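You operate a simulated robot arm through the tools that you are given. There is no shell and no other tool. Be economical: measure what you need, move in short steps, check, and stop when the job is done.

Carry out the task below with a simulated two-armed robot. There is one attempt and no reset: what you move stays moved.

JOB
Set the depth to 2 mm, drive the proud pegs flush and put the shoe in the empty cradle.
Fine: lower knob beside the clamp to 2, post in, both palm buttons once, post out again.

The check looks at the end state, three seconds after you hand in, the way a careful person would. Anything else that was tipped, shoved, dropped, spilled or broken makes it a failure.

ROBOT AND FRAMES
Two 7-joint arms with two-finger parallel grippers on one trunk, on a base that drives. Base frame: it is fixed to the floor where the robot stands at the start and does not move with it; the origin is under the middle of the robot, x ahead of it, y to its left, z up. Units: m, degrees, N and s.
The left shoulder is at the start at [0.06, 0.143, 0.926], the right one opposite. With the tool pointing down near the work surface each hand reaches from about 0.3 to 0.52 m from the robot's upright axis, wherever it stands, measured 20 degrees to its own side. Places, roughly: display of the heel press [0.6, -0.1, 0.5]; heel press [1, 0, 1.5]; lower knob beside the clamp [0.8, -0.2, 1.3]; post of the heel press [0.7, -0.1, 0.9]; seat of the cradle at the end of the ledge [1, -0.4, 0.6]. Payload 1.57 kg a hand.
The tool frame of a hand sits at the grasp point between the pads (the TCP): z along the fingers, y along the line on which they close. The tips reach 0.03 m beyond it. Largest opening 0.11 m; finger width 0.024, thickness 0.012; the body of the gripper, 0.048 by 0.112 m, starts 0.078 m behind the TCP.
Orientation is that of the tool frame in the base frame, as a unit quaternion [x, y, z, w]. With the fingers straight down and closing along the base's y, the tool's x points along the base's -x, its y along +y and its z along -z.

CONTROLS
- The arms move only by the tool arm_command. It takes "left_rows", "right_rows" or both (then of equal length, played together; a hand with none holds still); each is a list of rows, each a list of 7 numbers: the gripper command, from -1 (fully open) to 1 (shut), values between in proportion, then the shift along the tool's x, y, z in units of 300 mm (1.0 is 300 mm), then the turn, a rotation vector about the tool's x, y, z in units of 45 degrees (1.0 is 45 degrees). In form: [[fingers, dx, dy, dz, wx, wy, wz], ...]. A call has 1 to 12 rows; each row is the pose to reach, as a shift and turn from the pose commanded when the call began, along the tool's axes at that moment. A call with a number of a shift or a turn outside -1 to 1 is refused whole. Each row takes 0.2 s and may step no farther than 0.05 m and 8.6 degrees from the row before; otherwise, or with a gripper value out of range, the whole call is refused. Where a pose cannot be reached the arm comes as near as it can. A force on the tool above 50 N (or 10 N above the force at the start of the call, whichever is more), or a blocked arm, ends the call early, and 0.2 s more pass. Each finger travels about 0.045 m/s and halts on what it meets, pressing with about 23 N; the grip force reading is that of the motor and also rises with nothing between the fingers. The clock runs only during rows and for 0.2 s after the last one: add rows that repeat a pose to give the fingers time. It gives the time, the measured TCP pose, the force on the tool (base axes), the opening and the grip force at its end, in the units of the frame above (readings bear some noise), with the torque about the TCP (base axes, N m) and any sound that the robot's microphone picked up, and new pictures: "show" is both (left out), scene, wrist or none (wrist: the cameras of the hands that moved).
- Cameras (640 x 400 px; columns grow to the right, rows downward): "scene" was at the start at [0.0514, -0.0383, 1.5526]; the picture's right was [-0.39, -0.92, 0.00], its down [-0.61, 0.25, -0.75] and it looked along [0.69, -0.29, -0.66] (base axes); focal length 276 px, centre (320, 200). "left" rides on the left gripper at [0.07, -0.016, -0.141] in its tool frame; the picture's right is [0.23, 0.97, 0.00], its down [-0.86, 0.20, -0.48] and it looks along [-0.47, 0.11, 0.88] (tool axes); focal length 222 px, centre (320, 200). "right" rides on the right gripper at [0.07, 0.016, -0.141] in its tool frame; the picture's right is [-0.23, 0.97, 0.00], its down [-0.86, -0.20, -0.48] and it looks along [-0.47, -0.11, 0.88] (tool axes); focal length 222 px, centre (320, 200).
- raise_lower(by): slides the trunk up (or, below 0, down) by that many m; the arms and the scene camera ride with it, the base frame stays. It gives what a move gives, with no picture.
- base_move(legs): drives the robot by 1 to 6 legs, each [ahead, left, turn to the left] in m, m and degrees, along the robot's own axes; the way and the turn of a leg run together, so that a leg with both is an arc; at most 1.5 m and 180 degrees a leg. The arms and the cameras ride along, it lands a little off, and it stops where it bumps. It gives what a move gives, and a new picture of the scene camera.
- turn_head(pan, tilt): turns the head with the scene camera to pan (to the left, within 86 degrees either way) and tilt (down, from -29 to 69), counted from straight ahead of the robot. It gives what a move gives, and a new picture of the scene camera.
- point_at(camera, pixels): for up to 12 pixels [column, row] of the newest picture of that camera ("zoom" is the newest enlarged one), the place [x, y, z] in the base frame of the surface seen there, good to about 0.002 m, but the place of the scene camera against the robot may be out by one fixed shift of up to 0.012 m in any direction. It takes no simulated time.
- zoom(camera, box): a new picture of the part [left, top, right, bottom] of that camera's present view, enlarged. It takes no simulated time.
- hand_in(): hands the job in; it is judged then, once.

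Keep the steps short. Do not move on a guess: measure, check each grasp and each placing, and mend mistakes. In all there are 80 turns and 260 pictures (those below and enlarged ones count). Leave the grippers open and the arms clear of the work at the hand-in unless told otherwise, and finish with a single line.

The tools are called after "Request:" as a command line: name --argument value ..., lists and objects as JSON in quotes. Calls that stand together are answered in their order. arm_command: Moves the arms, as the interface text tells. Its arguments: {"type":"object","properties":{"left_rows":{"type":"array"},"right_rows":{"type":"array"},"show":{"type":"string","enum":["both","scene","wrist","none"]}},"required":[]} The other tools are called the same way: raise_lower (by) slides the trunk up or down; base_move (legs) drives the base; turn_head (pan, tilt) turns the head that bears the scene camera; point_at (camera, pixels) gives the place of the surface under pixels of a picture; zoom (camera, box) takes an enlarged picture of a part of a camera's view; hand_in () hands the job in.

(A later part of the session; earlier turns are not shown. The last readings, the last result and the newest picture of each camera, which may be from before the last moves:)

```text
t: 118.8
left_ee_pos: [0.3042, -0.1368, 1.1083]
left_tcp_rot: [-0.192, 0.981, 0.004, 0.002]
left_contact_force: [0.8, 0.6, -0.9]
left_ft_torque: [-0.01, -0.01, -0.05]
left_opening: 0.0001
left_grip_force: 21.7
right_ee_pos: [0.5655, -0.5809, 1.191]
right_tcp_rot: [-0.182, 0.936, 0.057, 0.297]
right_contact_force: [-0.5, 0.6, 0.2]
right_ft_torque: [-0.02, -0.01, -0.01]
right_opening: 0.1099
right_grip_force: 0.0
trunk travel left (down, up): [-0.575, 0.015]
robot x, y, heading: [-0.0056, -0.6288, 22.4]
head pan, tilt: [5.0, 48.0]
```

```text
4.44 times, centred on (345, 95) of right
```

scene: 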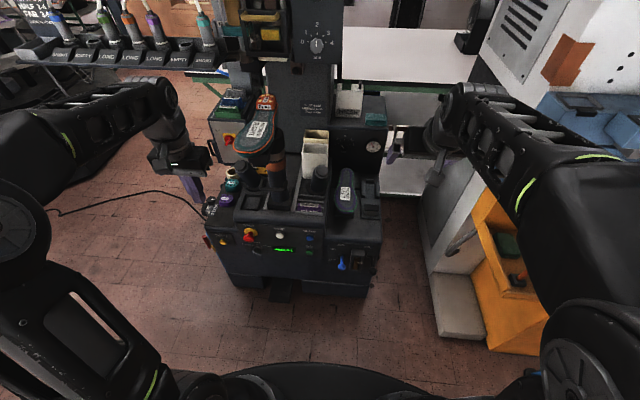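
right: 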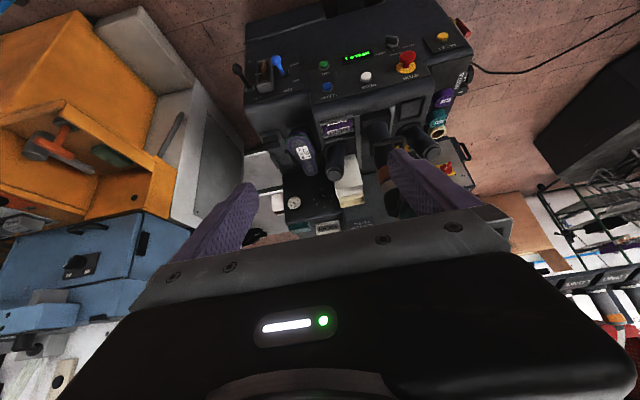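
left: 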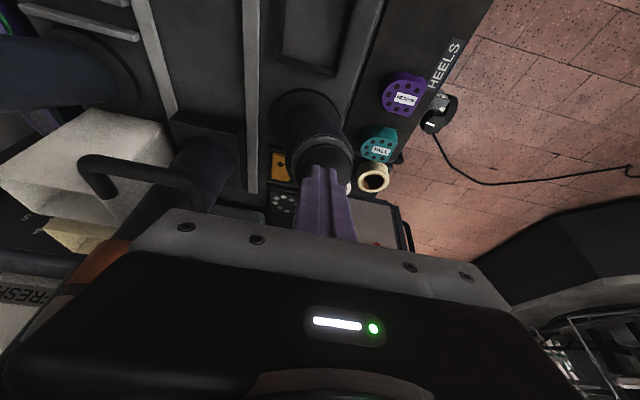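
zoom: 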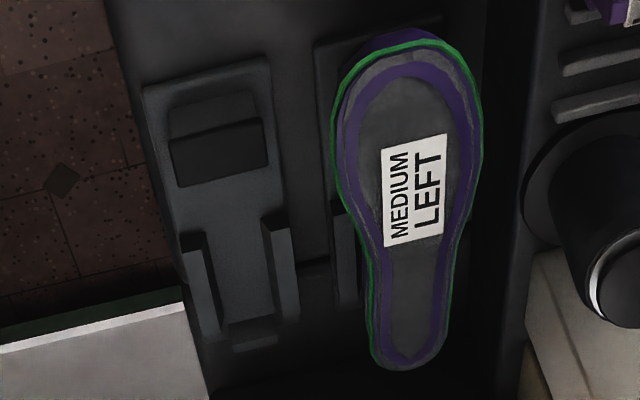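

Request:
point_at --camera "zoom" --pixels '[[402, 45], [402, 360], [337, 140], [478, 140], [190, 245], [285, 245], [212, 325], [292, 310], [252, 345], [218, 155], [222, 182], [240, 270]]'

Request:
zoom --camera "scene" --box '[325, 160, 405, 225]'

Request:
point_at --camera "zoom" --pixels '[[205, 50], [200, 305], [165, 90], [247, 100], [308, 140], [318, 140], [382, 150], [395, 150], [350, 120], [360, 285], [360, 315], [350, 200]]'

```text
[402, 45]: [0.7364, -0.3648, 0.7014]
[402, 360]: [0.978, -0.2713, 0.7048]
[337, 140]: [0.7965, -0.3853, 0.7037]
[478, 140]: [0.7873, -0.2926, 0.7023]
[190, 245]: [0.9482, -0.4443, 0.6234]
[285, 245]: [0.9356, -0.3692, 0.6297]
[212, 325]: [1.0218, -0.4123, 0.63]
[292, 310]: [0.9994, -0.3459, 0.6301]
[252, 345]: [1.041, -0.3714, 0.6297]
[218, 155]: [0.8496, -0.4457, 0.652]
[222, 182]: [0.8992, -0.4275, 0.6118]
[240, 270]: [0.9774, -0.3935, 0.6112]
```

```text
6.15 times, centred on (365, 192) of scene
```

zoom: 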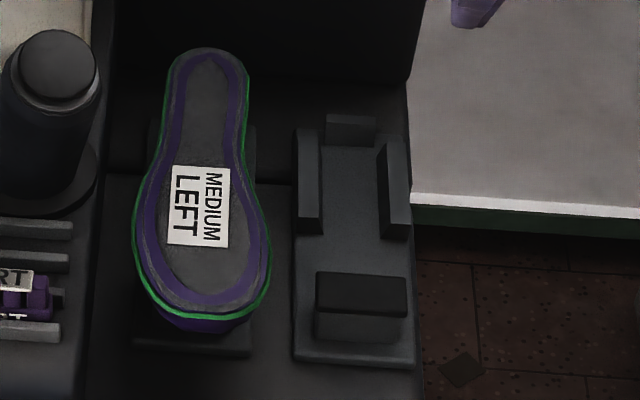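

```text
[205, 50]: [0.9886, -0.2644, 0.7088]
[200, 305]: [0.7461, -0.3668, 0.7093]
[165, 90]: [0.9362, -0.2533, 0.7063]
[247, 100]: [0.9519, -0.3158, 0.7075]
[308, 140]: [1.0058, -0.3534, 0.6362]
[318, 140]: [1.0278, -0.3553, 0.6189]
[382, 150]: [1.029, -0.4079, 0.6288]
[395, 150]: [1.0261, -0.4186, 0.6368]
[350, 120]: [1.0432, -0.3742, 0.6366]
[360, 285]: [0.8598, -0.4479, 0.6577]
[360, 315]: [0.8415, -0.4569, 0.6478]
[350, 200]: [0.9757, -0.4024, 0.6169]
```

The empty cradle centreline is v≈−0.731; the left shoe sits at toe u=0.546, heel u=0.805, sole z=0.703, so the right shoe should end there likewise. Tuck the left arm, lift/extend the right hand, and strafe over the shoe.

Request:
arm_command --left_rows '[[1, 0.1, 0.05, 0, 0, 0, 0], [1, 0.2, 0.1, 0, 0, 0, 0], [1, 0.3, 0.15, 0, 0, 0, 0], [1, 0.4, 0.2, 0, 0, 0, 0], [1, 0.5, 0.25, 0, 0, 0, 0], [1, 0.6, 0.3, 0, 0, 0, 0], [1, 0.7, 0.35, 0, 0, 0, 0], [1, 0.7, 0.35, 0, 0, 0, 0]]' --right_rows '[[-1, -0.03, 0, -0.01, 0, 0, 0], [-1, -0.06, 0, -0.02, 0, 0, 0], [-1, -0.1, 0, -0.03, 0, 0, 0], [-1, -0.13, 0, -0.04, 0, 0, 0], [-1, -0.17, 0, -0.05, 0, 0, 0], [-1, -0.2, 0, -0.06, 0, 0, 0], [-1, -0.251, 0, -0.068, 0, 0, 0], [-1, -0.251, 0, -0.068, 0, 0, 0]]' --show "none"

Request:
base_move --legs '[[0, 0.41, 0]]'

Request:
arm_command --right_rows '[[-1, 0, 0, 0, 0, 0, 0]]' --show "wrist"

```text
t: 120.6
left_ee_pos: [0.0676, -0.1196, 1.1107]
left_tcp_rot: [-0.193, 0.981, 0.004, 0.002]
left_contact_force: [0.6, -0.6, 0.4]
left_ft_torque: [0.02, 0.01, 0.0]
left_opening: 0.0002
left_grip_force: 20.9
right_ee_pos: [0.6125, -0.5609, 1.2508]
right_tcp_rot: [-0.183, 0.936, 0.058, 0.296]
right_contact_force: [0.2, 0.1, -0.7]
right_ft_torque: [0.03, 0.02, -0.01]
right_opening: 0.1099
right_grip_force: 0.1
trunk travel left (down, up): [-0.575, 0.015]
robot x, y, heading: [-0.0104, -0.6327, 22.1]
head pan, tilt: [5.0, 48.0]
```

```text
t: 123.2
left_ee_pos: [-0.0869, 0.2642, 1.11]
left_tcp_rot: [-0.192, 0.981, 0.004, 0.004]
left_contact_force: [0.5, -0.3, -0.2]
left_ft_torque: [-0.02, 0.02, 0.0]
left_opening: 0.0
left_grip_force: 21.1
right_ee_pos: [0.4547, -0.1789, 1.2508]
right_tcp_rot: [-0.181, 0.936, 0.056, 0.298]
right_contact_force: [0.2, 0.1, 0.3]
right_ft_torque: [-0.04, -0.05, -0.02]
right_opening: 0.1099
right_grip_force: 0.0
trunk travel left (down, up): [-0.575, 0.015]
robot x, y, heading: [-0.163, -0.2485, 22.1]
head pan, tilt: [5.0, 48.0]
```

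scene: 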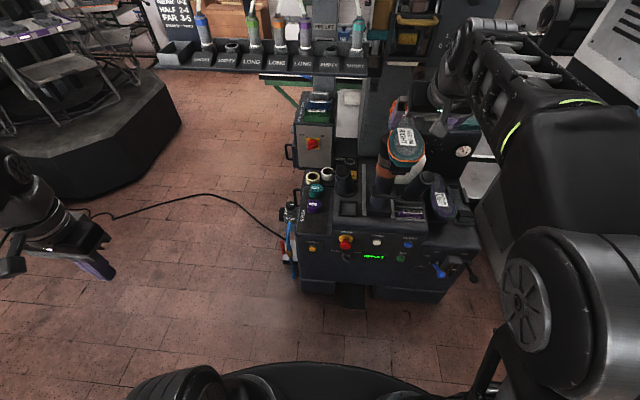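

```text
t: 123.6
left_ee_pos: [-0.0863, 0.2623, 1.1107]
left_tcp_rot: [-0.192, 0.981, 0.004, 0.002]
left_contact_force: [0.0, 0.6, 0.1]
left_ft_torque: [-0.03, -0.01, -0.02]
left_opening: 0.0
left_grip_force: 21.6
right_ee_pos: [0.4547, -0.1798, 1.2509]
right_tcp_rot: [-0.182, 0.935, 0.057, 0.297]
right_contact_force: [-0.2, 0.3, 0.3]
right_ft_torque: [-0.03, 0.0, -0.01]
right_opening: 0.11
right_grip_force: 0.2
trunk travel left (down, up): [-0.575, 0.015]
robot x, y, heading: [-0.1609, -0.2516, 22.2]
head pan, tilt: [5.0, 48.0]
```

right: 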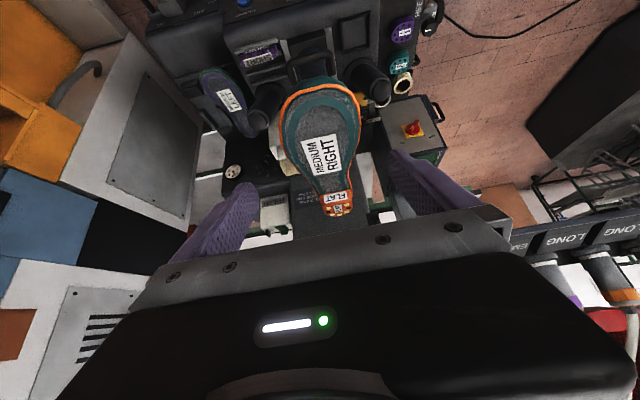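

The shoe is under the hand. Measure it in the wrist view and inspect the pegs.

Request:
zoom --camera "right" --box '[260, 70, 400, 230]'

Request:
point_at --camera "right" --pixels '[[320, 80], [284, 130], [360, 125], [302, 165], [353, 160], [319, 193], [351, 188], [325, 140], [340, 214], [337, 195]]'

Request:
zoom --camera "right" --box '[310, 180, 366, 220]'

```text
2.50 times, centred on (330, 150) of right
```

zoom: 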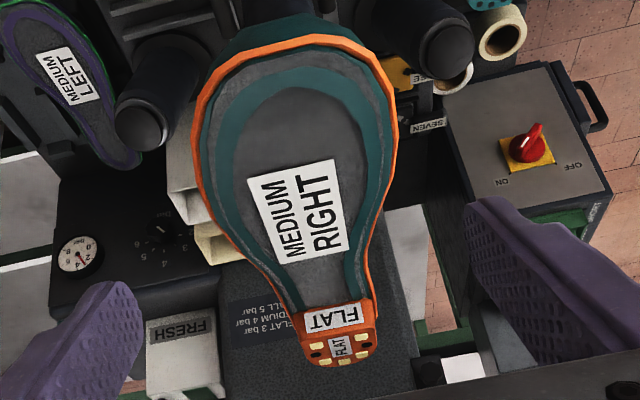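

```text
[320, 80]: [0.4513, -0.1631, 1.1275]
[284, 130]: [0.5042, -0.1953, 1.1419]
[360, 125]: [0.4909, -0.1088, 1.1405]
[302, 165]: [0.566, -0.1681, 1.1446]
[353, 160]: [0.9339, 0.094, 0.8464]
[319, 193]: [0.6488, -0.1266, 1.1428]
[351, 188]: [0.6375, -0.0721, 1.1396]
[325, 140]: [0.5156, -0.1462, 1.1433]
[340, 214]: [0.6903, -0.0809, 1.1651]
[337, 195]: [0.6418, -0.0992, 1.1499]
```

```text
10.00 times, centred on (338, 200) of right
```

zoom: 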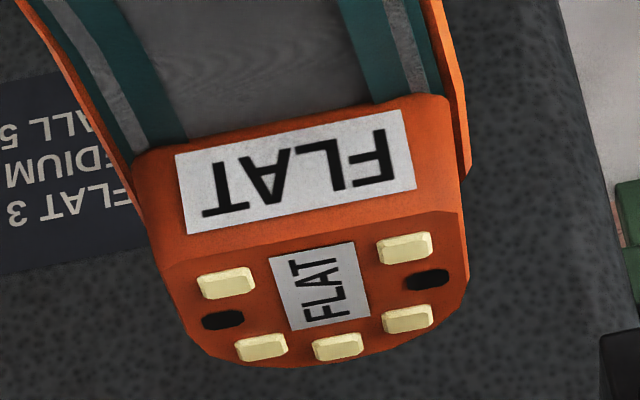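

Pegs are down; check their height against the heel surface.

Request:
zoom --camera "right" --box '[324, 200, 352, 220]'

Request:
point_at --camera "zoom" --pixels '[[130, 170], [200, 180], [480, 95], [430, 130], [490, 240], [430, 220], [350, 290], [300, 260], [200, 300], [150, 230], [520, 165]]'

```text
16.00 times, centred on (338, 210) of right
```

zoom: 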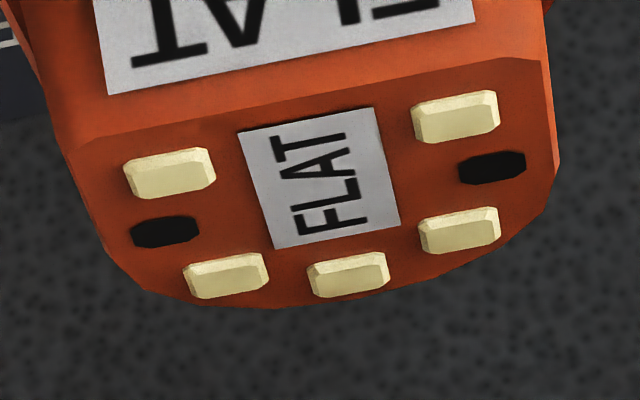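

```text
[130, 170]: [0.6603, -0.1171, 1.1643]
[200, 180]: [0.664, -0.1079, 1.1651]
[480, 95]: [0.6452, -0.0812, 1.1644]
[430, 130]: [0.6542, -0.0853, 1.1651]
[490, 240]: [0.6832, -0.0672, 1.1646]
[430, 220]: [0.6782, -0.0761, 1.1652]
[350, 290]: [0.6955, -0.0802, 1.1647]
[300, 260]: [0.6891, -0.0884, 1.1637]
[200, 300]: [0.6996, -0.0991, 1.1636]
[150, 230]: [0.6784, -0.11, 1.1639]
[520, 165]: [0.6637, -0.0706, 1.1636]
```

Pegs are flush within ~1 mm. Shoe axis v≈−0.331, sole z=1.142. Required transfer: +0.196 in u, −0.400 in v, −0.439 in z. Drive ahead 0.12 m above the shoe and check alignment.

Request:
base_move --legs '[[0.12, 0.005, 0]]'

Request:
raise_lower --by -0.06

Request:
arm_command --right_rows '[[-1, 0, 0, 0, 0, 0, 0]]' --show "wrist"

Request:
point_at --camera "right" --pixels '[[320, 100], [300, 130], [350, 130], [300, 160], [320, 160], [345, 160], [330, 190], [310, 190], [350, 190]]'

```text
t: 124.8
left_ee_pos: [0.0228, 0.3125, 1.1096]
left_tcp_rot: [-0.192, 0.981, 0.005, 0.002]
left_contact_force: [0.3, 0.5, -0.3]
left_ft_torque: [0.0, 0.0, -0.01]
left_opening: 0.0001
left_grip_force: 20.9
right_ee_pos: [0.5628, -0.1306, 1.2479]
right_tcp_rot: [-0.181, 0.936, 0.058, 0.296]
right_contact_force: [-0.2, -0.6, 0.3]
right_ft_torque: [0.0, 0.05, -0.01]
right_opening: 0.11
right_grip_force: 0.2
trunk travel left (down, up): [-0.575, 0.015]
robot x, y, heading: [-0.0556, -0.1964, 22.1]
head pan, tilt: [5.0, 48.0]
```

scene: 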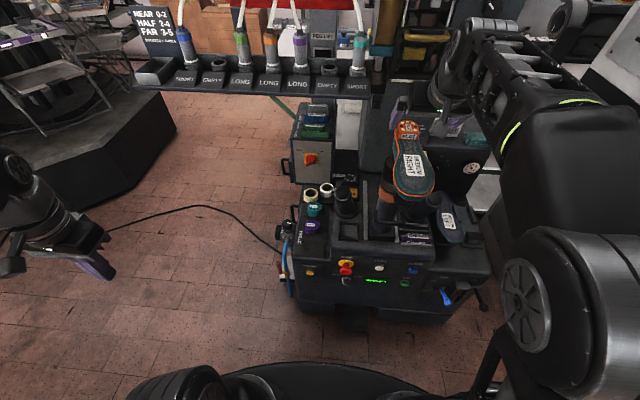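

```text
t: 125.8
left_ee_pos: [0.0208, 0.3119, 1.0508]
left_tcp_rot: [-0.192, 0.981, 0.005, 0.004]
left_contact_force: [0.0, -0.5, 0.3]
left_ft_torque: [-0.01, 0.01, 0.02]
left_opening: 0.0
left_grip_force: 22.0
right_ee_pos: [0.5622, -0.1318, 1.1914]
right_tcp_rot: [-0.181, 0.936, 0.057, 0.297]
right_contact_force: [0.1, 0.2, 0.0]
right_ft_torque: [-0.02, 0.0, -0.03]
right_opening: 0.1102
right_grip_force: 0.1
trunk travel left (down, up): [-0.515, 0.075]
robot x, y, heading: [-0.0567, -0.2003, 22.1]
head pan, tilt: [5.0, 48.0]
```

```text
t: 126.2
left_ee_pos: [0.021, 0.3123, 1.0506]
left_tcp_rot: [-0.192, 0.981, 0.003, 0.002]
left_contact_force: [0.4, 0.2, 0.6]
left_ft_torque: [-0.01, 0.03, 0.03]
left_opening: 0.0001
left_grip_force: 21.4
right_ee_pos: [0.5617, -0.1315, 1.1899]
right_tcp_rot: [-0.181, 0.936, 0.057, 0.296]
right_contact_force: [0.5, 0.8, 0.2]
right_ft_torque: [-0.08, 0.02, -0.03]
right_opening: 0.1102
right_grip_force: 0.0
trunk travel left (down, up): [-0.515, 0.075]
robot x, y, heading: [-0.0574, -0.1975, 22.0]
head pan, tilt: [5.0, 48.0]
```

right: 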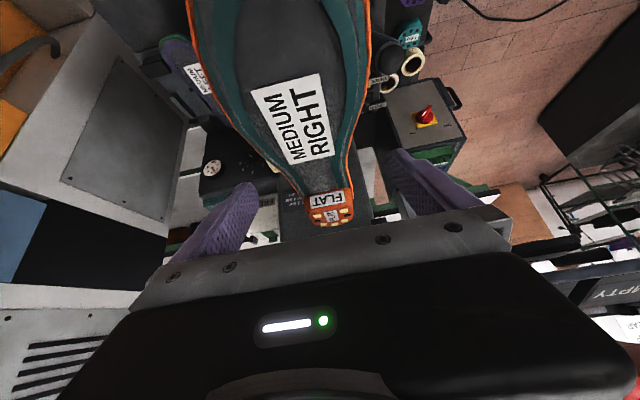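

```text
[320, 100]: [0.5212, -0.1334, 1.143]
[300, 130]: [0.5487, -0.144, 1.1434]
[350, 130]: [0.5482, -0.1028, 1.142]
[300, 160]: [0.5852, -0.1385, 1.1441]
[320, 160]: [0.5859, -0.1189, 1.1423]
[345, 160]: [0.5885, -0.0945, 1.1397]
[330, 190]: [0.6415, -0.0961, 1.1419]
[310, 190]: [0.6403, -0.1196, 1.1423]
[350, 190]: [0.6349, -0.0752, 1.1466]
```

Aligned (u=0.472, v=−0.332). Lower 0.06 m and close on the shoe.

Request:
raise_lower --by -0.06

Request:
arm_command --right_rows '[[-0.3, 0, 0, 0, 0, 0, 0], [-0.3, 0, 0, 0, 0, 0, 0], [0, 0, 0, 0, 0, 0, 0], [0.3, 0, 0, 0, 0, 0, 0], [1, 0, 0, 0, 0, 0, 0], [1, 0, 0, 0, 0, 0, 0], [1, 0, 0, 0, 0, 0, 0], [1, 0, 0, 0, 0, 0, 0]]' --show "both"

Request:
zoom --camera "scene" --box '[340, 80, 500, 260]'

```text
t: 127.2
left_ee_pos: [0.0217, 0.3119, 0.9913]
left_tcp_rot: [-0.192, 0.981, 0.004, 0.002]
left_contact_force: [-0.2, -0.8, 0.8]
left_ft_torque: [0.02, -0.03, 0.02]
left_opening: 0.0
left_grip_force: 21.2
right_ee_pos: [0.5632, -0.1329, 1.1309]
right_tcp_rot: [-0.181, 0.936, 0.058, 0.297]
right_contact_force: [0.2, -0.9, 0.8]
right_ft_torque: [0.01, 0.03, 0.02]
right_opening: 0.1099
right_grip_force: 0.1
trunk travel left (down, up): [-0.455, 0.135]
robot x, y, heading: [-0.0531, -0.1947, 22.3]
head pan, tilt: [5.0, 48.0]
```

```text
t: 129.0
left_ee_pos: [0.0205, 0.3118, 0.9913]
left_tcp_rot: [-0.192, 0.981, 0.005, 0.003]
left_contact_force: [-0.4, 0.2, 0.7]
left_ft_torque: [-0.03, 0.0, -0.01]
left_opening: 0.0
left_grip_force: 20.9
right_ee_pos: [0.563, -0.1325, 1.1306]
right_tcp_rot: [-0.181, 0.936, 0.058, 0.297]
right_contact_force: [1.8, -2.9, 1.9]
right_ft_torque: [-0.04, 0.13, -0.09]
right_opening: 0.0896
right_grip_force: 22.5
trunk travel left (down, up): [-0.455, 0.135]
robot x, y, heading: [-0.057, -0.1961, 22.0]
head pan, tilt: [5.0, 48.0]
```

scene: 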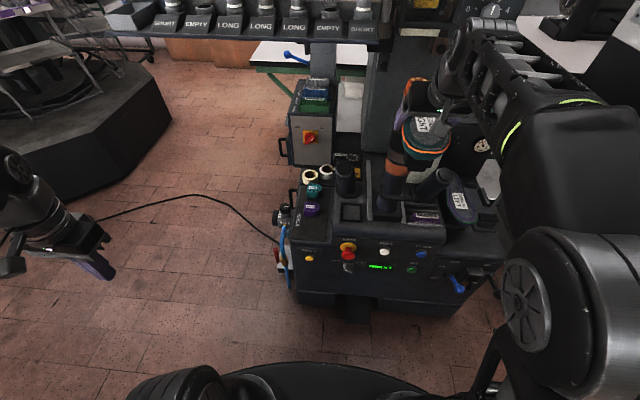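
right: 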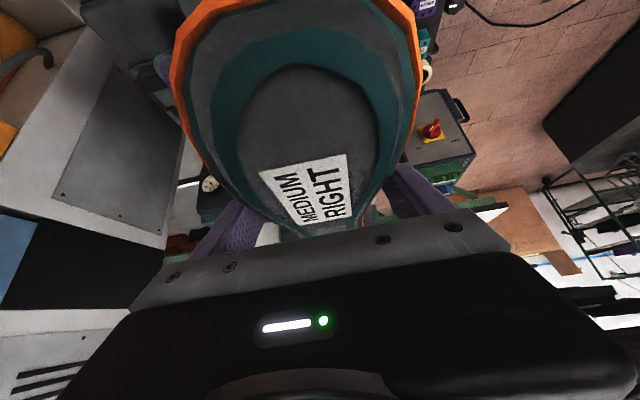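

```text
2.22 times, centred on (420, 170) of scene
```

zoom: 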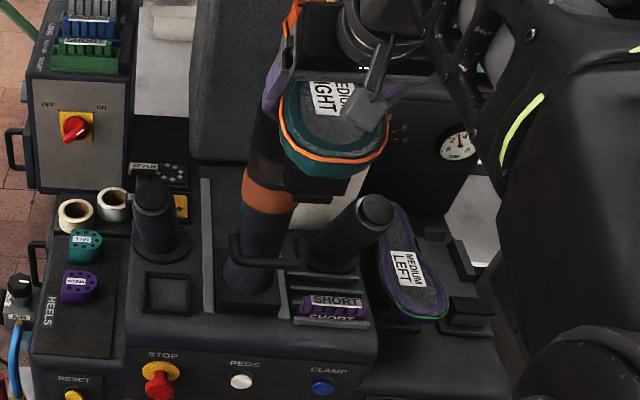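

Grip closes at 90 mm on the upper. Lift gently 2 cm and check it comes along.

Request:
raise_lower --by 0.02

Request:
raise_lower --by 0.04

Request:
arm_command --right_rows '[[1, 0, 0, 0, 0, 0, 0]]' --show "both"

Request:
zoom --camera "scene" --box '[340, 80, 500, 260]'

```text
t: 129.7
left_ee_pos: [0.021, 0.3132, 1.0093]
left_tcp_rot: [-0.192, 0.981, 0.004, 0.002]
left_contact_force: [0.3, -0.4, 0.3]
left_ft_torque: [0.0, 0.0, 0.0]
left_opening: 0.0001
left_grip_force: 21.6
right_ee_pos: [0.5639, -0.1311, 1.1501]
right_tcp_rot: [-0.181, 0.937, 0.057, 0.295]
right_contact_force: [3.6, 1.9, -7.2]
right_ft_torque: [0.21, -0.37, 0.09]
right_opening: 0.0846
right_grip_force: 23.1
trunk travel left (down, up): [-0.475, 0.115]
robot x, y, heading: [-0.0562, -0.1998, 22.1]
head pan, tilt: [5.0, 48.0]
```

```text
t: 130.5
left_ee_pos: [0.021, 0.3124, 1.0504]
left_tcp_rot: [-0.193, 0.981, 0.004, 0.002]
left_contact_force: [-0.1, -0.4, -0.2]
left_ft_torque: [0.01, -0.01, -0.04]
left_opening: 0.0
left_grip_force: 21.3
right_ee_pos: [0.5615, -0.1312, 1.1905]
right_tcp_rot: [-0.181, 0.936, 0.058, 0.297]
right_contact_force: [0.8, 0.3, -0.1]
right_ft_torque: [-0.03, -0.01, -0.02]
right_opening: 0.0
right_grip_force: 21.2
trunk travel left (down, up): [-0.515, 0.075]
robot x, y, heading: [-0.0562, -0.2004, 22.3]
head pan, tilt: [5.0, 48.0]
```

```text
t: 130.9
left_ee_pos: [0.0215, 0.3124, 1.051]
left_tcp_rot: [-0.193, 0.981, 0.004, 0.003]
left_contact_force: [0.6, 0.3, 0.6]
left_ft_torque: [-0.01, 0.01, -0.01]
left_opening: 0.0
left_grip_force: 21.3
right_ee_pos: [0.5619, -0.1314, 1.1901]
right_tcp_rot: [-0.18, 0.936, 0.057, 0.297]
right_contact_force: [0.6, 0.2, 0.5]
right_ft_torque: [-0.04, -0.06, 0.03]
right_opening: 0.0
right_grip_force: 21.8
trunk travel left (down, up): [-0.515, 0.075]
robot x, y, heading: [-0.0563, -0.1981, 21.9]
head pan, tilt: [5.0, 48.0]
```

scene: 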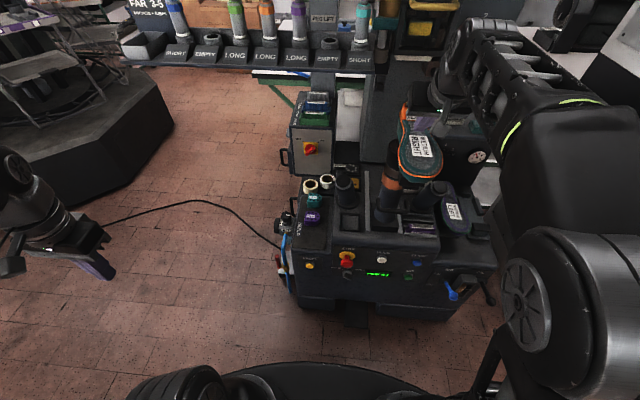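
right: 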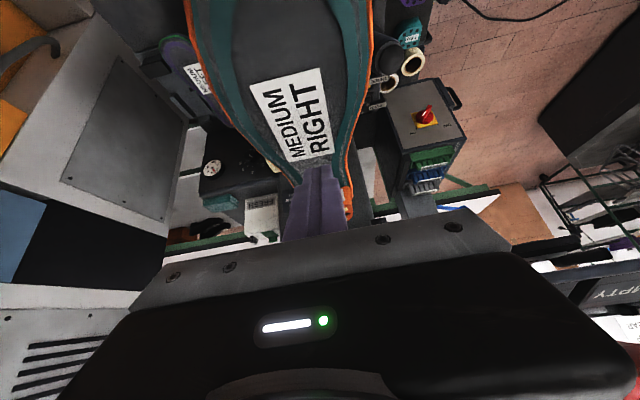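

```text
2.22 times, centred on (420, 170) of scene
```

zoom: 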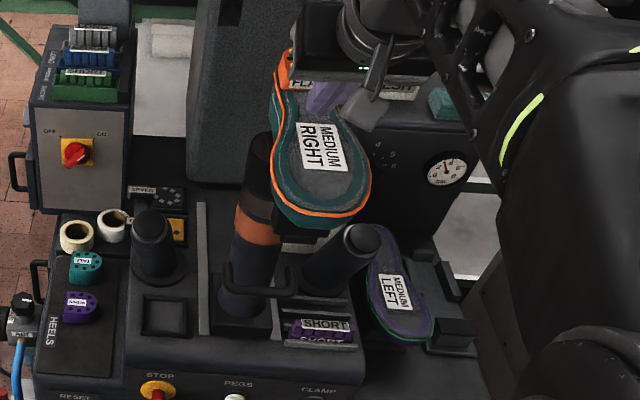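

The grip slipped upward: the upper widens below. The shoe is still on the post. I'll open, go 4 cm deeper (pads centred on the side of the upper), grip again and lift in steps.

Request:
arm_command --right_rows '[[-1, 0, 0, 0, 0, 0, 0], [-1, 0, 0, 0, 0, 0, 0], [-1, 0, 0, 0, 0, 0, 0], [-1, 0, 0, 0, 0, 0, 0], [-1, 0, 0, 0, 0, 0, 0], [-1, 0, 0, 0, 0, 0, 0], [-1, 0, 0, 0, 0, 0, 0], [-1, 0, 0, 0, 0, 0, 0]]' --show "none"

Request:
raise_lower --by -0.1

Request:
arm_command --right_rows '[[-0.6, 0, 0, 0, 0, 0, 0], [-0.6, 0, 0, 0, 0, 0, 0], [1, 0, 0, 0, 0, 0, 0], [1, 0, 0, 0, 0, 0, 0], [1, 0, 0, 0, 0, 0, 0], [1, 0, 0, 0, 0, 0, 0]]' --show "wrist"

Request:
raise_lower --by 0.03

Request:
raise_lower --by 0.14

Request:
arm_command --right_rows '[[1, 0, 0, 0, 0, 0, 0]]' --show "both"

Request:
zoom --camera "scene" --box '[340, 80, 500, 260]'

Request:
point_at --camera "right" --pixels '[[320, 60], [320, 100], [300, 130], [320, 140], [340, 130], [320, 170], [280, 80], [360, 80]]'

```text
t: 132.7
left_ee_pos: [0.0203, 0.3111, 1.0513]
left_tcp_rot: [-0.193, 0.981, 0.003, 0.003]
left_contact_force: [-0.2, 0.5, -0.5]
left_ft_torque: [-0.01, -0.05, 0.0]
left_opening: 0.0
left_grip_force: 21.3
right_ee_pos: [0.5619, -0.1313, 1.191]
right_tcp_rot: [-0.182, 0.936, 0.057, 0.297]
right_contact_force: [0.3, 0.7, -0.6]
right_ft_torque: [0.0, 0.02, 0.02]
right_opening: 0.1099
right_grip_force: 0.1
trunk travel left (down, up): [-0.515, 0.075]
robot x, y, heading: [-0.0575, -0.1971, 22.2]
head pan, tilt: [5.0, 48.0]
```

```text
t: 134.1
left_ee_pos: [0.0207, 0.3103, 0.9505]
left_tcp_rot: [-0.193, 0.981, 0.005, 0.003]
left_contact_force: [0.1, -0.2, 0.2]
left_ft_torque: [0.01, 0.0, -0.01]
left_opening: 0.0002
left_grip_force: 21.3
right_ee_pos: [0.5609, -0.1322, 1.0924]
right_tcp_rot: [-0.181, 0.936, 0.057, 0.298]
right_contact_force: [0.1, 0.2, 11.4]
right_ft_torque: [-0.33, 0.68, 0.01]
right_opening: 0.1101
right_grip_force: 0.0
trunk travel left (down, up): [-0.415, 0.175]
robot x, y, heading: [-0.0565, -0.1994, 22.0]
head pan, tilt: [5.0, 48.0]
```

```text
t: 135.4
left_ee_pos: [0.021, 0.3119, 0.9517]
left_tcp_rot: [-0.192, 0.981, 0.005, 0.004]
left_contact_force: [-0.5, 0.6, -0.2]
left_ft_torque: [-0.01, -0.02, 0.0]
left_opening: 0.0001
left_grip_force: 21.4
right_ee_pos: [0.5619, -0.1322, 1.0921]
right_tcp_rot: [-0.18, 0.936, 0.056, 0.298]
right_contact_force: [5.1, -8.1, 17.3]
right_ft_torque: [-0.41, 0.77, 0.11]
right_opening: 0.0936
right_grip_force: 23.1
trunk travel left (down, up): [-0.415, 0.175]
robot x, y, heading: [-0.0569, -0.1988, 22.2]
head pan, tilt: [5.0, 48.0]
```

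right: 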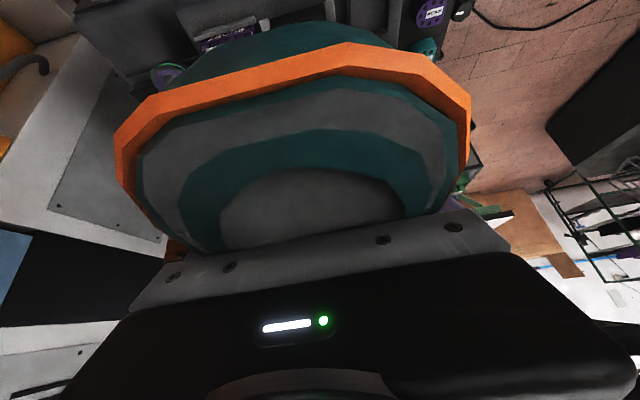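

```text
t: 136.2
left_ee_pos: [0.0226, 0.3117, 0.9808]
left_tcp_rot: [-0.193, 0.981, 0.003, 0.001]
left_contact_force: [-0.6, 0.0, 0.1]
left_ft_torque: [0.02, 0.04, 0.03]
left_opening: 0.0
left_grip_force: 20.9
right_ee_pos: [0.5642, -0.1301, 1.1197]
right_tcp_rot: [-0.181, 0.936, 0.058, 0.296]
right_contact_force: [9.6, -0.1, -9.0]
right_ft_torque: [-0.16, -0.18, -0.54]
right_opening: 0.0942
right_grip_force: 23.4
trunk travel left (down, up): [-0.445, 0.145]
robot x, y, heading: [-0.0552, -0.2014, 22.3]
head pan, tilt: [5.0, 48.0]
```

```text
t: 137.9
left_ee_pos: [0.0208, 0.3116, 1.1197]
left_tcp_rot: [-0.194, 0.981, 0.003, 0.003]
left_contact_force: [-0.8, 0.6, -0.8]
left_ft_torque: [-0.01, 0.03, 0.02]
left_opening: 0.0001
left_grip_force: 21.5
right_ee_pos: [0.5627, -0.1312, 1.2596]
right_tcp_rot: [-0.182, 0.936, 0.057, 0.296]
right_contact_force: [0.7, 0.9, -7.5]
right_ft_torque: [-0.14, 0.19, 0.03]
right_opening: 0.0917
right_grip_force: 23.1
trunk travel left (down, up): [-0.585, 0.005]
robot x, y, heading: [-0.0519, -0.1993, 22.3]
head pan, tilt: [5.0, 48.0]
```

```text
t: 138.3
left_ee_pos: [0.0211, 0.3117, 1.1203]
left_tcp_rot: [-0.193, 0.981, 0.003, 0.003]
left_contact_force: [0.3, -0.2, -0.1]
left_ft_torque: [0.02, 0.04, 0.03]
left_opening: 0.0
left_grip_force: 20.6
right_ee_pos: [0.5632, -0.132, 1.2611]
right_tcp_rot: [-0.181, 0.936, 0.058, 0.296]
right_contact_force: [0.5, -0.4, -7.9]
right_ft_torque: [-0.14, 0.22, 0.02]
right_opening: 0.0918
right_grip_force: 23.3
trunk travel left (down, up): [-0.585, 0.005]
robot x, y, heading: [-0.0555, -0.198, 22.2]
head pan, tilt: [5.0, 48.0]
```

scene: 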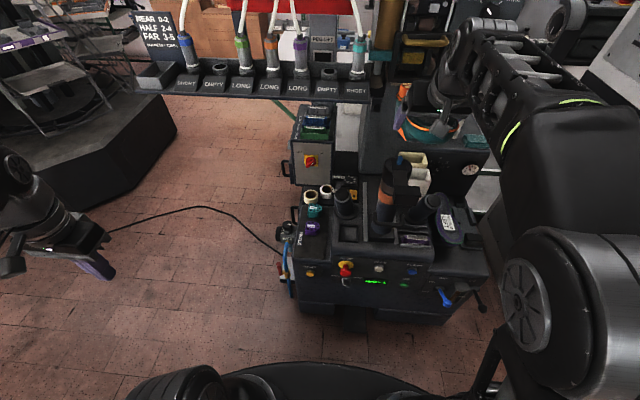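
right: 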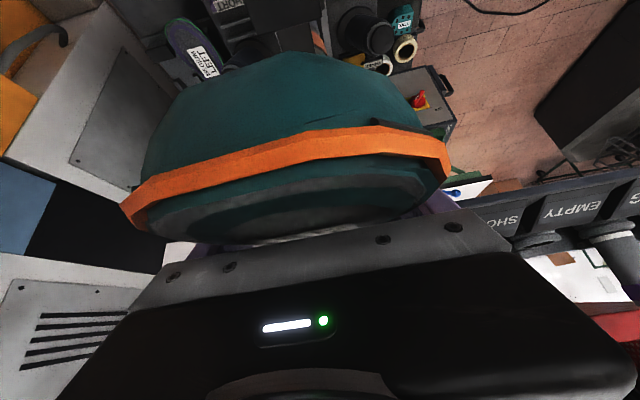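

```text
2.22 times, centred on (420, 170) of scene
```

zoom: 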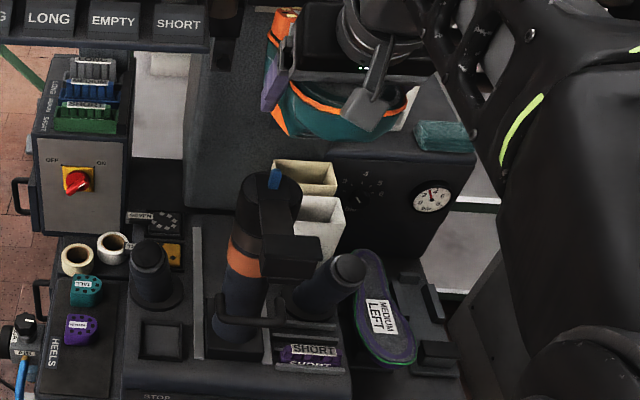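

```text
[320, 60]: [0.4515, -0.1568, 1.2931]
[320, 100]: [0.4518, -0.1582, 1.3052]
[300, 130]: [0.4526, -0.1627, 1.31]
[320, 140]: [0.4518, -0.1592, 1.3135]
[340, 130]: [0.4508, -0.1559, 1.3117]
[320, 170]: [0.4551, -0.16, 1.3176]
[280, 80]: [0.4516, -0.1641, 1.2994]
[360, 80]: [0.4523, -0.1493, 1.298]
```

The shoe is lifted off the post and held (7.7 N weight), heel drooping about 6°. Next: back off, level it by −6.5°, strafe to the cradle line, drive in and lower to hover 8 cm above the seat.

Request:
base_move --legs '[[-0.13, 0, 0]]'

Request:
arm_command --right_rows '[[1, 0.024, 0, 0.034, 0, -0.036, 0], [1, 0.048, 0, 0.068, 0, -0.072, 0], [1, 0.072, 0, 0.102, 0, -0.108, 0], [1, 0.096, 0, 0.137, 0, -0.145, 0], [1, 0.096, 0, 0.137, 0, -0.145, 0]]' --show "none"

Request:
base_move --legs '[[0, -0.398, 0]]'

Request:
base_move --legs '[[0.29, 0, 0]]'

Request:
raise_lower --by -0.47

Request:
turn_head --pan -15 --tilt 38

Request:
arm_command --right_rows '[[1, 0, 0, 0, 0, 0, 0]]' --show "both"

Request:
zoom --camera "scene" --box '[220, 80, 420, 280]'

```text
t: 139.6
left_ee_pos: [-0.0992, 0.2621, 1.1216]
left_tcp_rot: [-0.192, 0.981, 0.003, 0.002]
left_contact_force: [0.2, -0.4, -0.6]
left_ft_torque: [0.05, -0.06, -0.01]
left_opening: 0.0002
left_grip_force: 21.1
right_ee_pos: [0.4426, -0.1795, 1.2616]
right_tcp_rot: [-0.181, 0.936, 0.057, 0.297]
right_contact_force: [-0.9, -0.6, -6.8]
right_ft_torque: [-0.15, 0.19, 0.02]
right_opening: 0.0917
right_grip_force: 23.0
trunk travel left (down, up): [-0.585, 0.005]
robot x, y, heading: [-0.1771, -0.2463, 22.0]
head pan, tilt: [5.0, 48.0]
```

scene: 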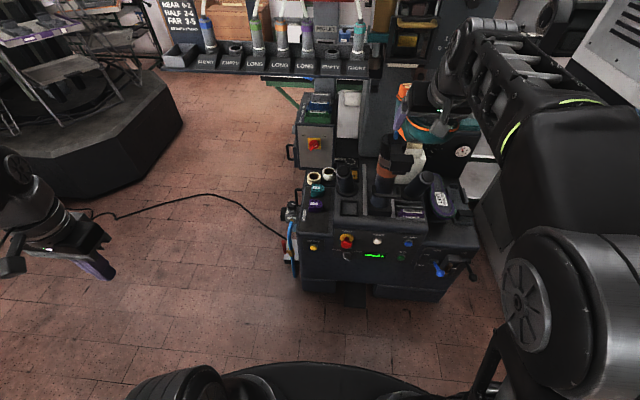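

```text
t: 140.8
left_ee_pos: [-0.0992, 0.2634, 1.1202]
left_tcp_rot: [-0.192, 0.981, 0.004, 0.003]
left_contact_force: [0.1, -0.2, -0.1]
left_ft_torque: [0.0, -0.02, 0.0]
left_opening: 0.0004
left_grip_force: 21.2
right_ee_pos: [0.4426, -0.1809, 1.2092]
right_tcp_rot: [-0.178, 0.918, 0.067, 0.349]
right_contact_force: [-0.3, 0.0, -8.4]
right_ft_torque: [-0.15, 0.22, 0.01]
right_opening: 0.0919
right_grip_force: 22.6
trunk travel left (down, up): [-0.585, 0.005]
robot x, y, heading: [-0.1779, -0.2477, 22.1]
head pan, tilt: [5.0, 48.0]
```

```text
t: 143.3
left_ee_pos: [0.0545, -0.1134, 1.1201]
left_tcp_rot: [-0.194, 0.981, 0.004, 0.003]
left_contact_force: [0.3, -1.1, 0.0]
left_ft_torque: [0.03, -0.01, -0.03]
left_opening: 0.0
left_grip_force: 21.5
right_ee_pos: [0.5967, -0.5544, 1.2092]
right_tcp_rot: [-0.179, 0.918, 0.068, 0.348]
right_contact_force: [-0.4, -0.7, -7.6]
right_ft_torque: [-0.17, 0.26, -0.02]
right_opening: 0.0917
right_grip_force: 22.8
trunk travel left (down, up): [-0.585, 0.005]
robot x, y, heading: [-0.024, -0.6243, 22.3]
head pan, tilt: [5.0, 48.0]
```

scene: 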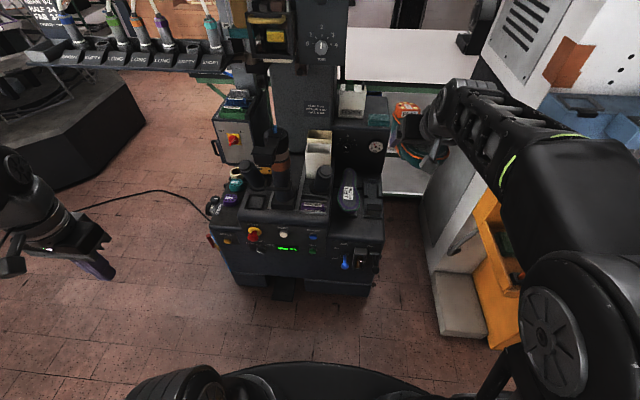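

```text
t: 145.3
left_ee_pos: [0.3221, -0.0029, 1.1197]
left_tcp_rot: [-0.193, 0.981, 0.003, 0.002]
left_contact_force: [-0.4, -0.6, -0.4]
left_ft_torque: [0.01, 0.03, 0.0]
left_opening: 0.0003
left_grip_force: 20.8
right_ee_pos: [0.8659, -0.4445, 1.2094]
right_tcp_rot: [-0.179, 0.918, 0.068, 0.348]
right_contact_force: [0.3, -0.1, -7.5]
right_ft_torque: [-0.14, 0.21, -0.01]
right_opening: 0.0921
right_grip_force: 22.8
trunk travel left (down, up): [-0.585, 0.005]
robot x, y, heading: [0.2469, -0.5123, 22.2]
head pan, tilt: [5.0, 48.0]
```

scene: 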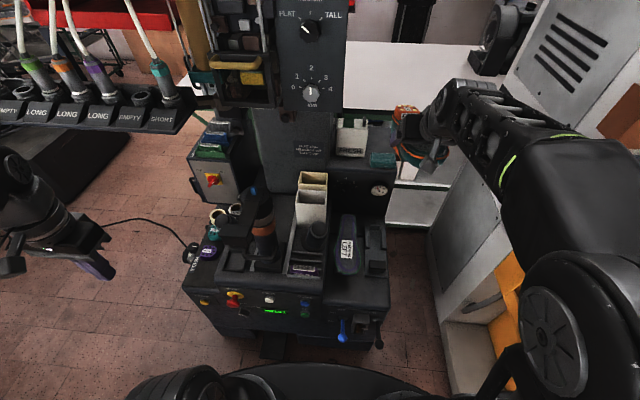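

```text
refused: -0.47 is not a number from -0.4 to 0.4
```

```text
t: 146.1
left_ee_pos: [0.3208, -0.0017, 1.12]
left_tcp_rot: [-0.194, 0.981, 0.003, 0.002]
left_contact_force: [0.3, 0.0, -0.1]
left_ft_torque: [-0.02, -0.04, 0.02]
left_opening: 0.0
left_grip_force: 21.2
right_ee_pos: [0.8649, -0.4444, 1.2088]
right_tcp_rot: [-0.179, 0.917, 0.067, 0.349]
right_contact_force: [-0.3, 0.1, -7.8]
right_ft_torque: [-0.15, 0.19, 0.01]
right_opening: 0.0917
right_grip_force: 23.1
trunk travel left (down, up): [-0.585, 0.005]
robot x, y, heading: [0.2448, -0.513, 22.3]
head pan, tilt: [-15.0, 38.0]
```

scene: 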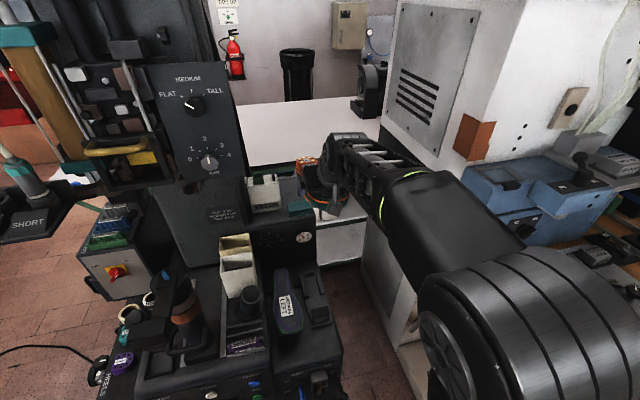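

```text
t: 146.5
left_ee_pos: [0.3215, -0.0025, 1.1193]
left_tcp_rot: [-0.194, 0.981, 0.004, 0.003]
left_contact_force: [-0.4, -1.2, -0.5]
left_ft_torque: [0.0, 0.0, 0.03]
left_opening: 0.0001
left_grip_force: 21.3
right_ee_pos: [0.8634, -0.4446, 1.2101]
right_tcp_rot: [-0.178, 0.918, 0.067, 0.349]
right_contact_force: [0.5, -1.0, -7.5]
right_ft_torque: [-0.17, 0.22, -0.02]
right_opening: 0.0919
right_grip_force: 23.0
trunk travel left (down, up): [-0.585, 0.005]
robot x, y, heading: [0.2432, -0.5144, 22.1]
head pan, tilt: [-15.0, 38.0]
```

scene: 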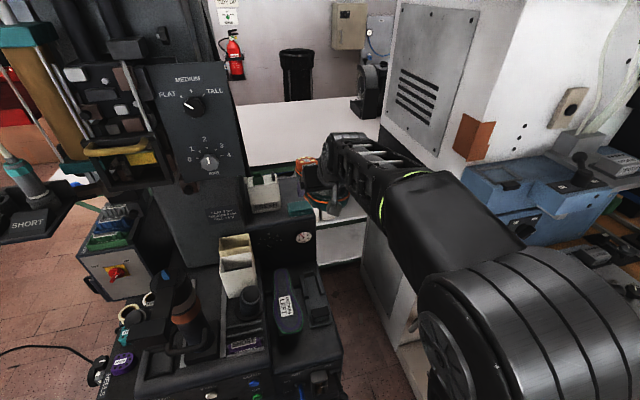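
right: 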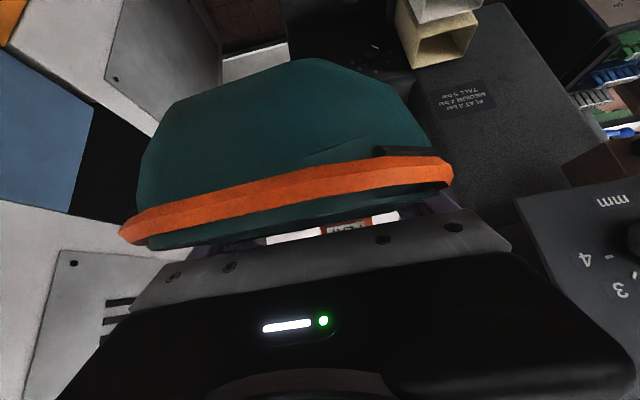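

```text
2.00 times, centred on (320, 180) of scene
5 turns are left
```

zoom: 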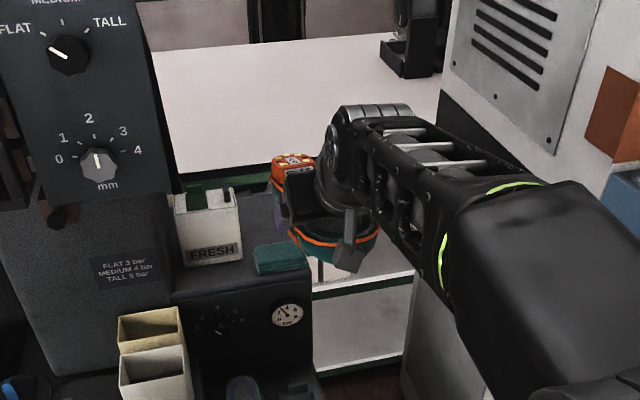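

Shoe is in line with the cradle (TCP u=0.634, v=−0.736), still high since −0.47 was refused. Lower in two steps to hover and measure.

Request:
raise_lower --by -0.38

Request:
raise_lower --by -0.08

Request:
arm_command --right_rows '[[1, 0, 0.008, 0, 0, 0, 0], [1, 0, 0.016, 0, 0, 0, 0]]' --show "both"

Request:
point_at --camera "right" --pixels '[[290, 100], [290, 180], [290, 205], [290, 222], [345, 228], [150, 215], [420, 170], [300, 60]]'

Request:
zoom --camera "scene" --box '[220, 140, 420, 300]'

Request:
zoom --camera "right" --box '[100, 20, 500, 250]'

```text
t: 150.2
left_ee_pos: [0.3219, -0.002, 0.7412]
left_tcp_rot: [-0.194, 0.981, 0.004, 0.003]
left_contact_force: [0.4, -0.5, -0.2]
left_ft_torque: [0.02, 0.02, -0.04]
left_opening: 0.0002
left_grip_force: 21.4
right_ee_pos: [0.8635, -0.4457, 0.8284]
right_tcp_rot: [-0.179, 0.917, 0.067, 0.349]
right_contact_force: [-0.1, 0.3, -7.6]
right_ft_torque: [-0.13, 0.17, 0.03]
right_opening: 0.0917
right_grip_force: 23.1
trunk travel left (down, up): [-0.205, 0.385]
robot x, y, heading: [0.2465, -0.5134, 22.2]
head pan, tilt: [-15.0, 38.0]
```

```text
t: 151.3
left_ee_pos: [0.3209, -0.0022, 0.6616]
left_tcp_rot: [-0.195, 0.981, 0.004, 0.004]
left_contact_force: [0.6, -0.3, 0.1]
left_ft_torque: [-0.02, 0.02, 0.03]
left_opening: 0.0
left_grip_force: 21.1
right_ee_pos: [0.865, -0.4451, 0.7506]
right_tcp_rot: [-0.18, 0.917, 0.069, 0.349]
right_contact_force: [0.7, 0.7, -7.7]
right_ft_torque: [-0.16, 0.22, 0.02]
right_opening: 0.0917
right_grip_force: 22.8
trunk travel left (down, up): [-0.125, 0.465]
robot x, y, heading: [0.2454, -0.5136, 22.2]
head pan, tilt: [-15.0, 38.0]
```

```text
t: 151.9
left_ee_pos: [0.3213, -0.0039, 0.6617]
left_tcp_rot: [-0.194, 0.981, 0.004, 0.002]
left_contact_force: [-0.3, -0.1, 0.3]
left_ft_torque: [-0.03, -0.02, 0.0]
left_opening: 0.0
left_grip_force: 21.3
right_ee_pos: [0.8622, -0.4408, 0.7493]
right_tcp_rot: [-0.18, 0.918, 0.068, 0.348]
right_contact_force: [-0.5, -1.0, -7.1]
right_ft_torque: [-0.14, 0.22, 0.0]
right_opening: 0.0918
right_grip_force: 22.5
trunk travel left (down, up): [-0.125, 0.465]
robot x, y, heading: [0.245, -0.5109, 22.4]
head pan, tilt: [-15.0, 38.0]
```

scene: 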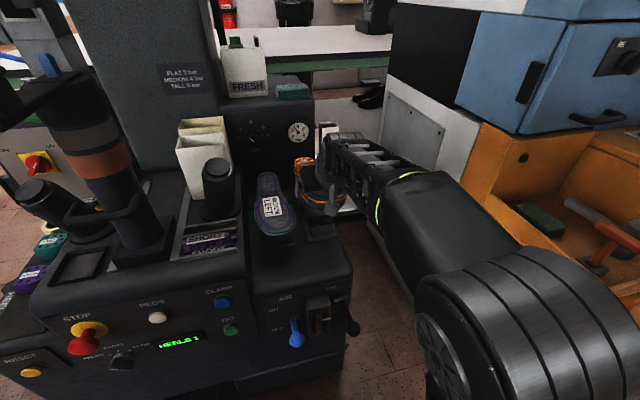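
right: 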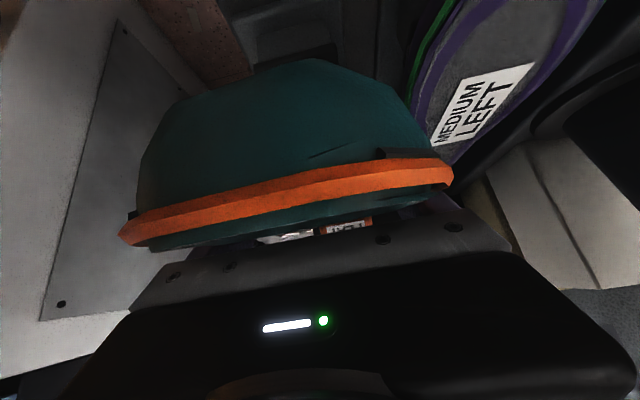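

```text
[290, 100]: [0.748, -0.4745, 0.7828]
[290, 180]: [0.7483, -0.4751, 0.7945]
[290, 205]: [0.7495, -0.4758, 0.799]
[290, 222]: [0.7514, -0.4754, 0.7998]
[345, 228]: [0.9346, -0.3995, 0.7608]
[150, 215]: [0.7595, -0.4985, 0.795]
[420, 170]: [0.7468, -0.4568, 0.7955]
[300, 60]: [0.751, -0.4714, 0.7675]
```

```text
2.50 times, centred on (320, 220) of scene
```

zoom: 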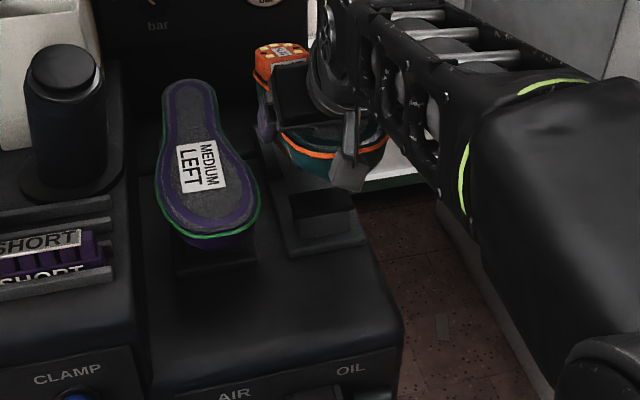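

```text
1.60 times, centred on (300, 135) of right
4 turns are left
```

zoom: 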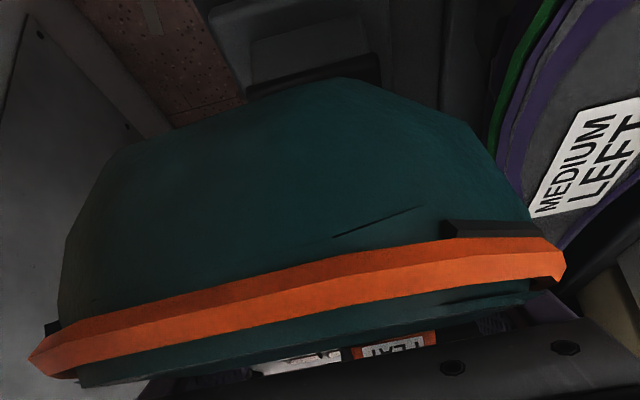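

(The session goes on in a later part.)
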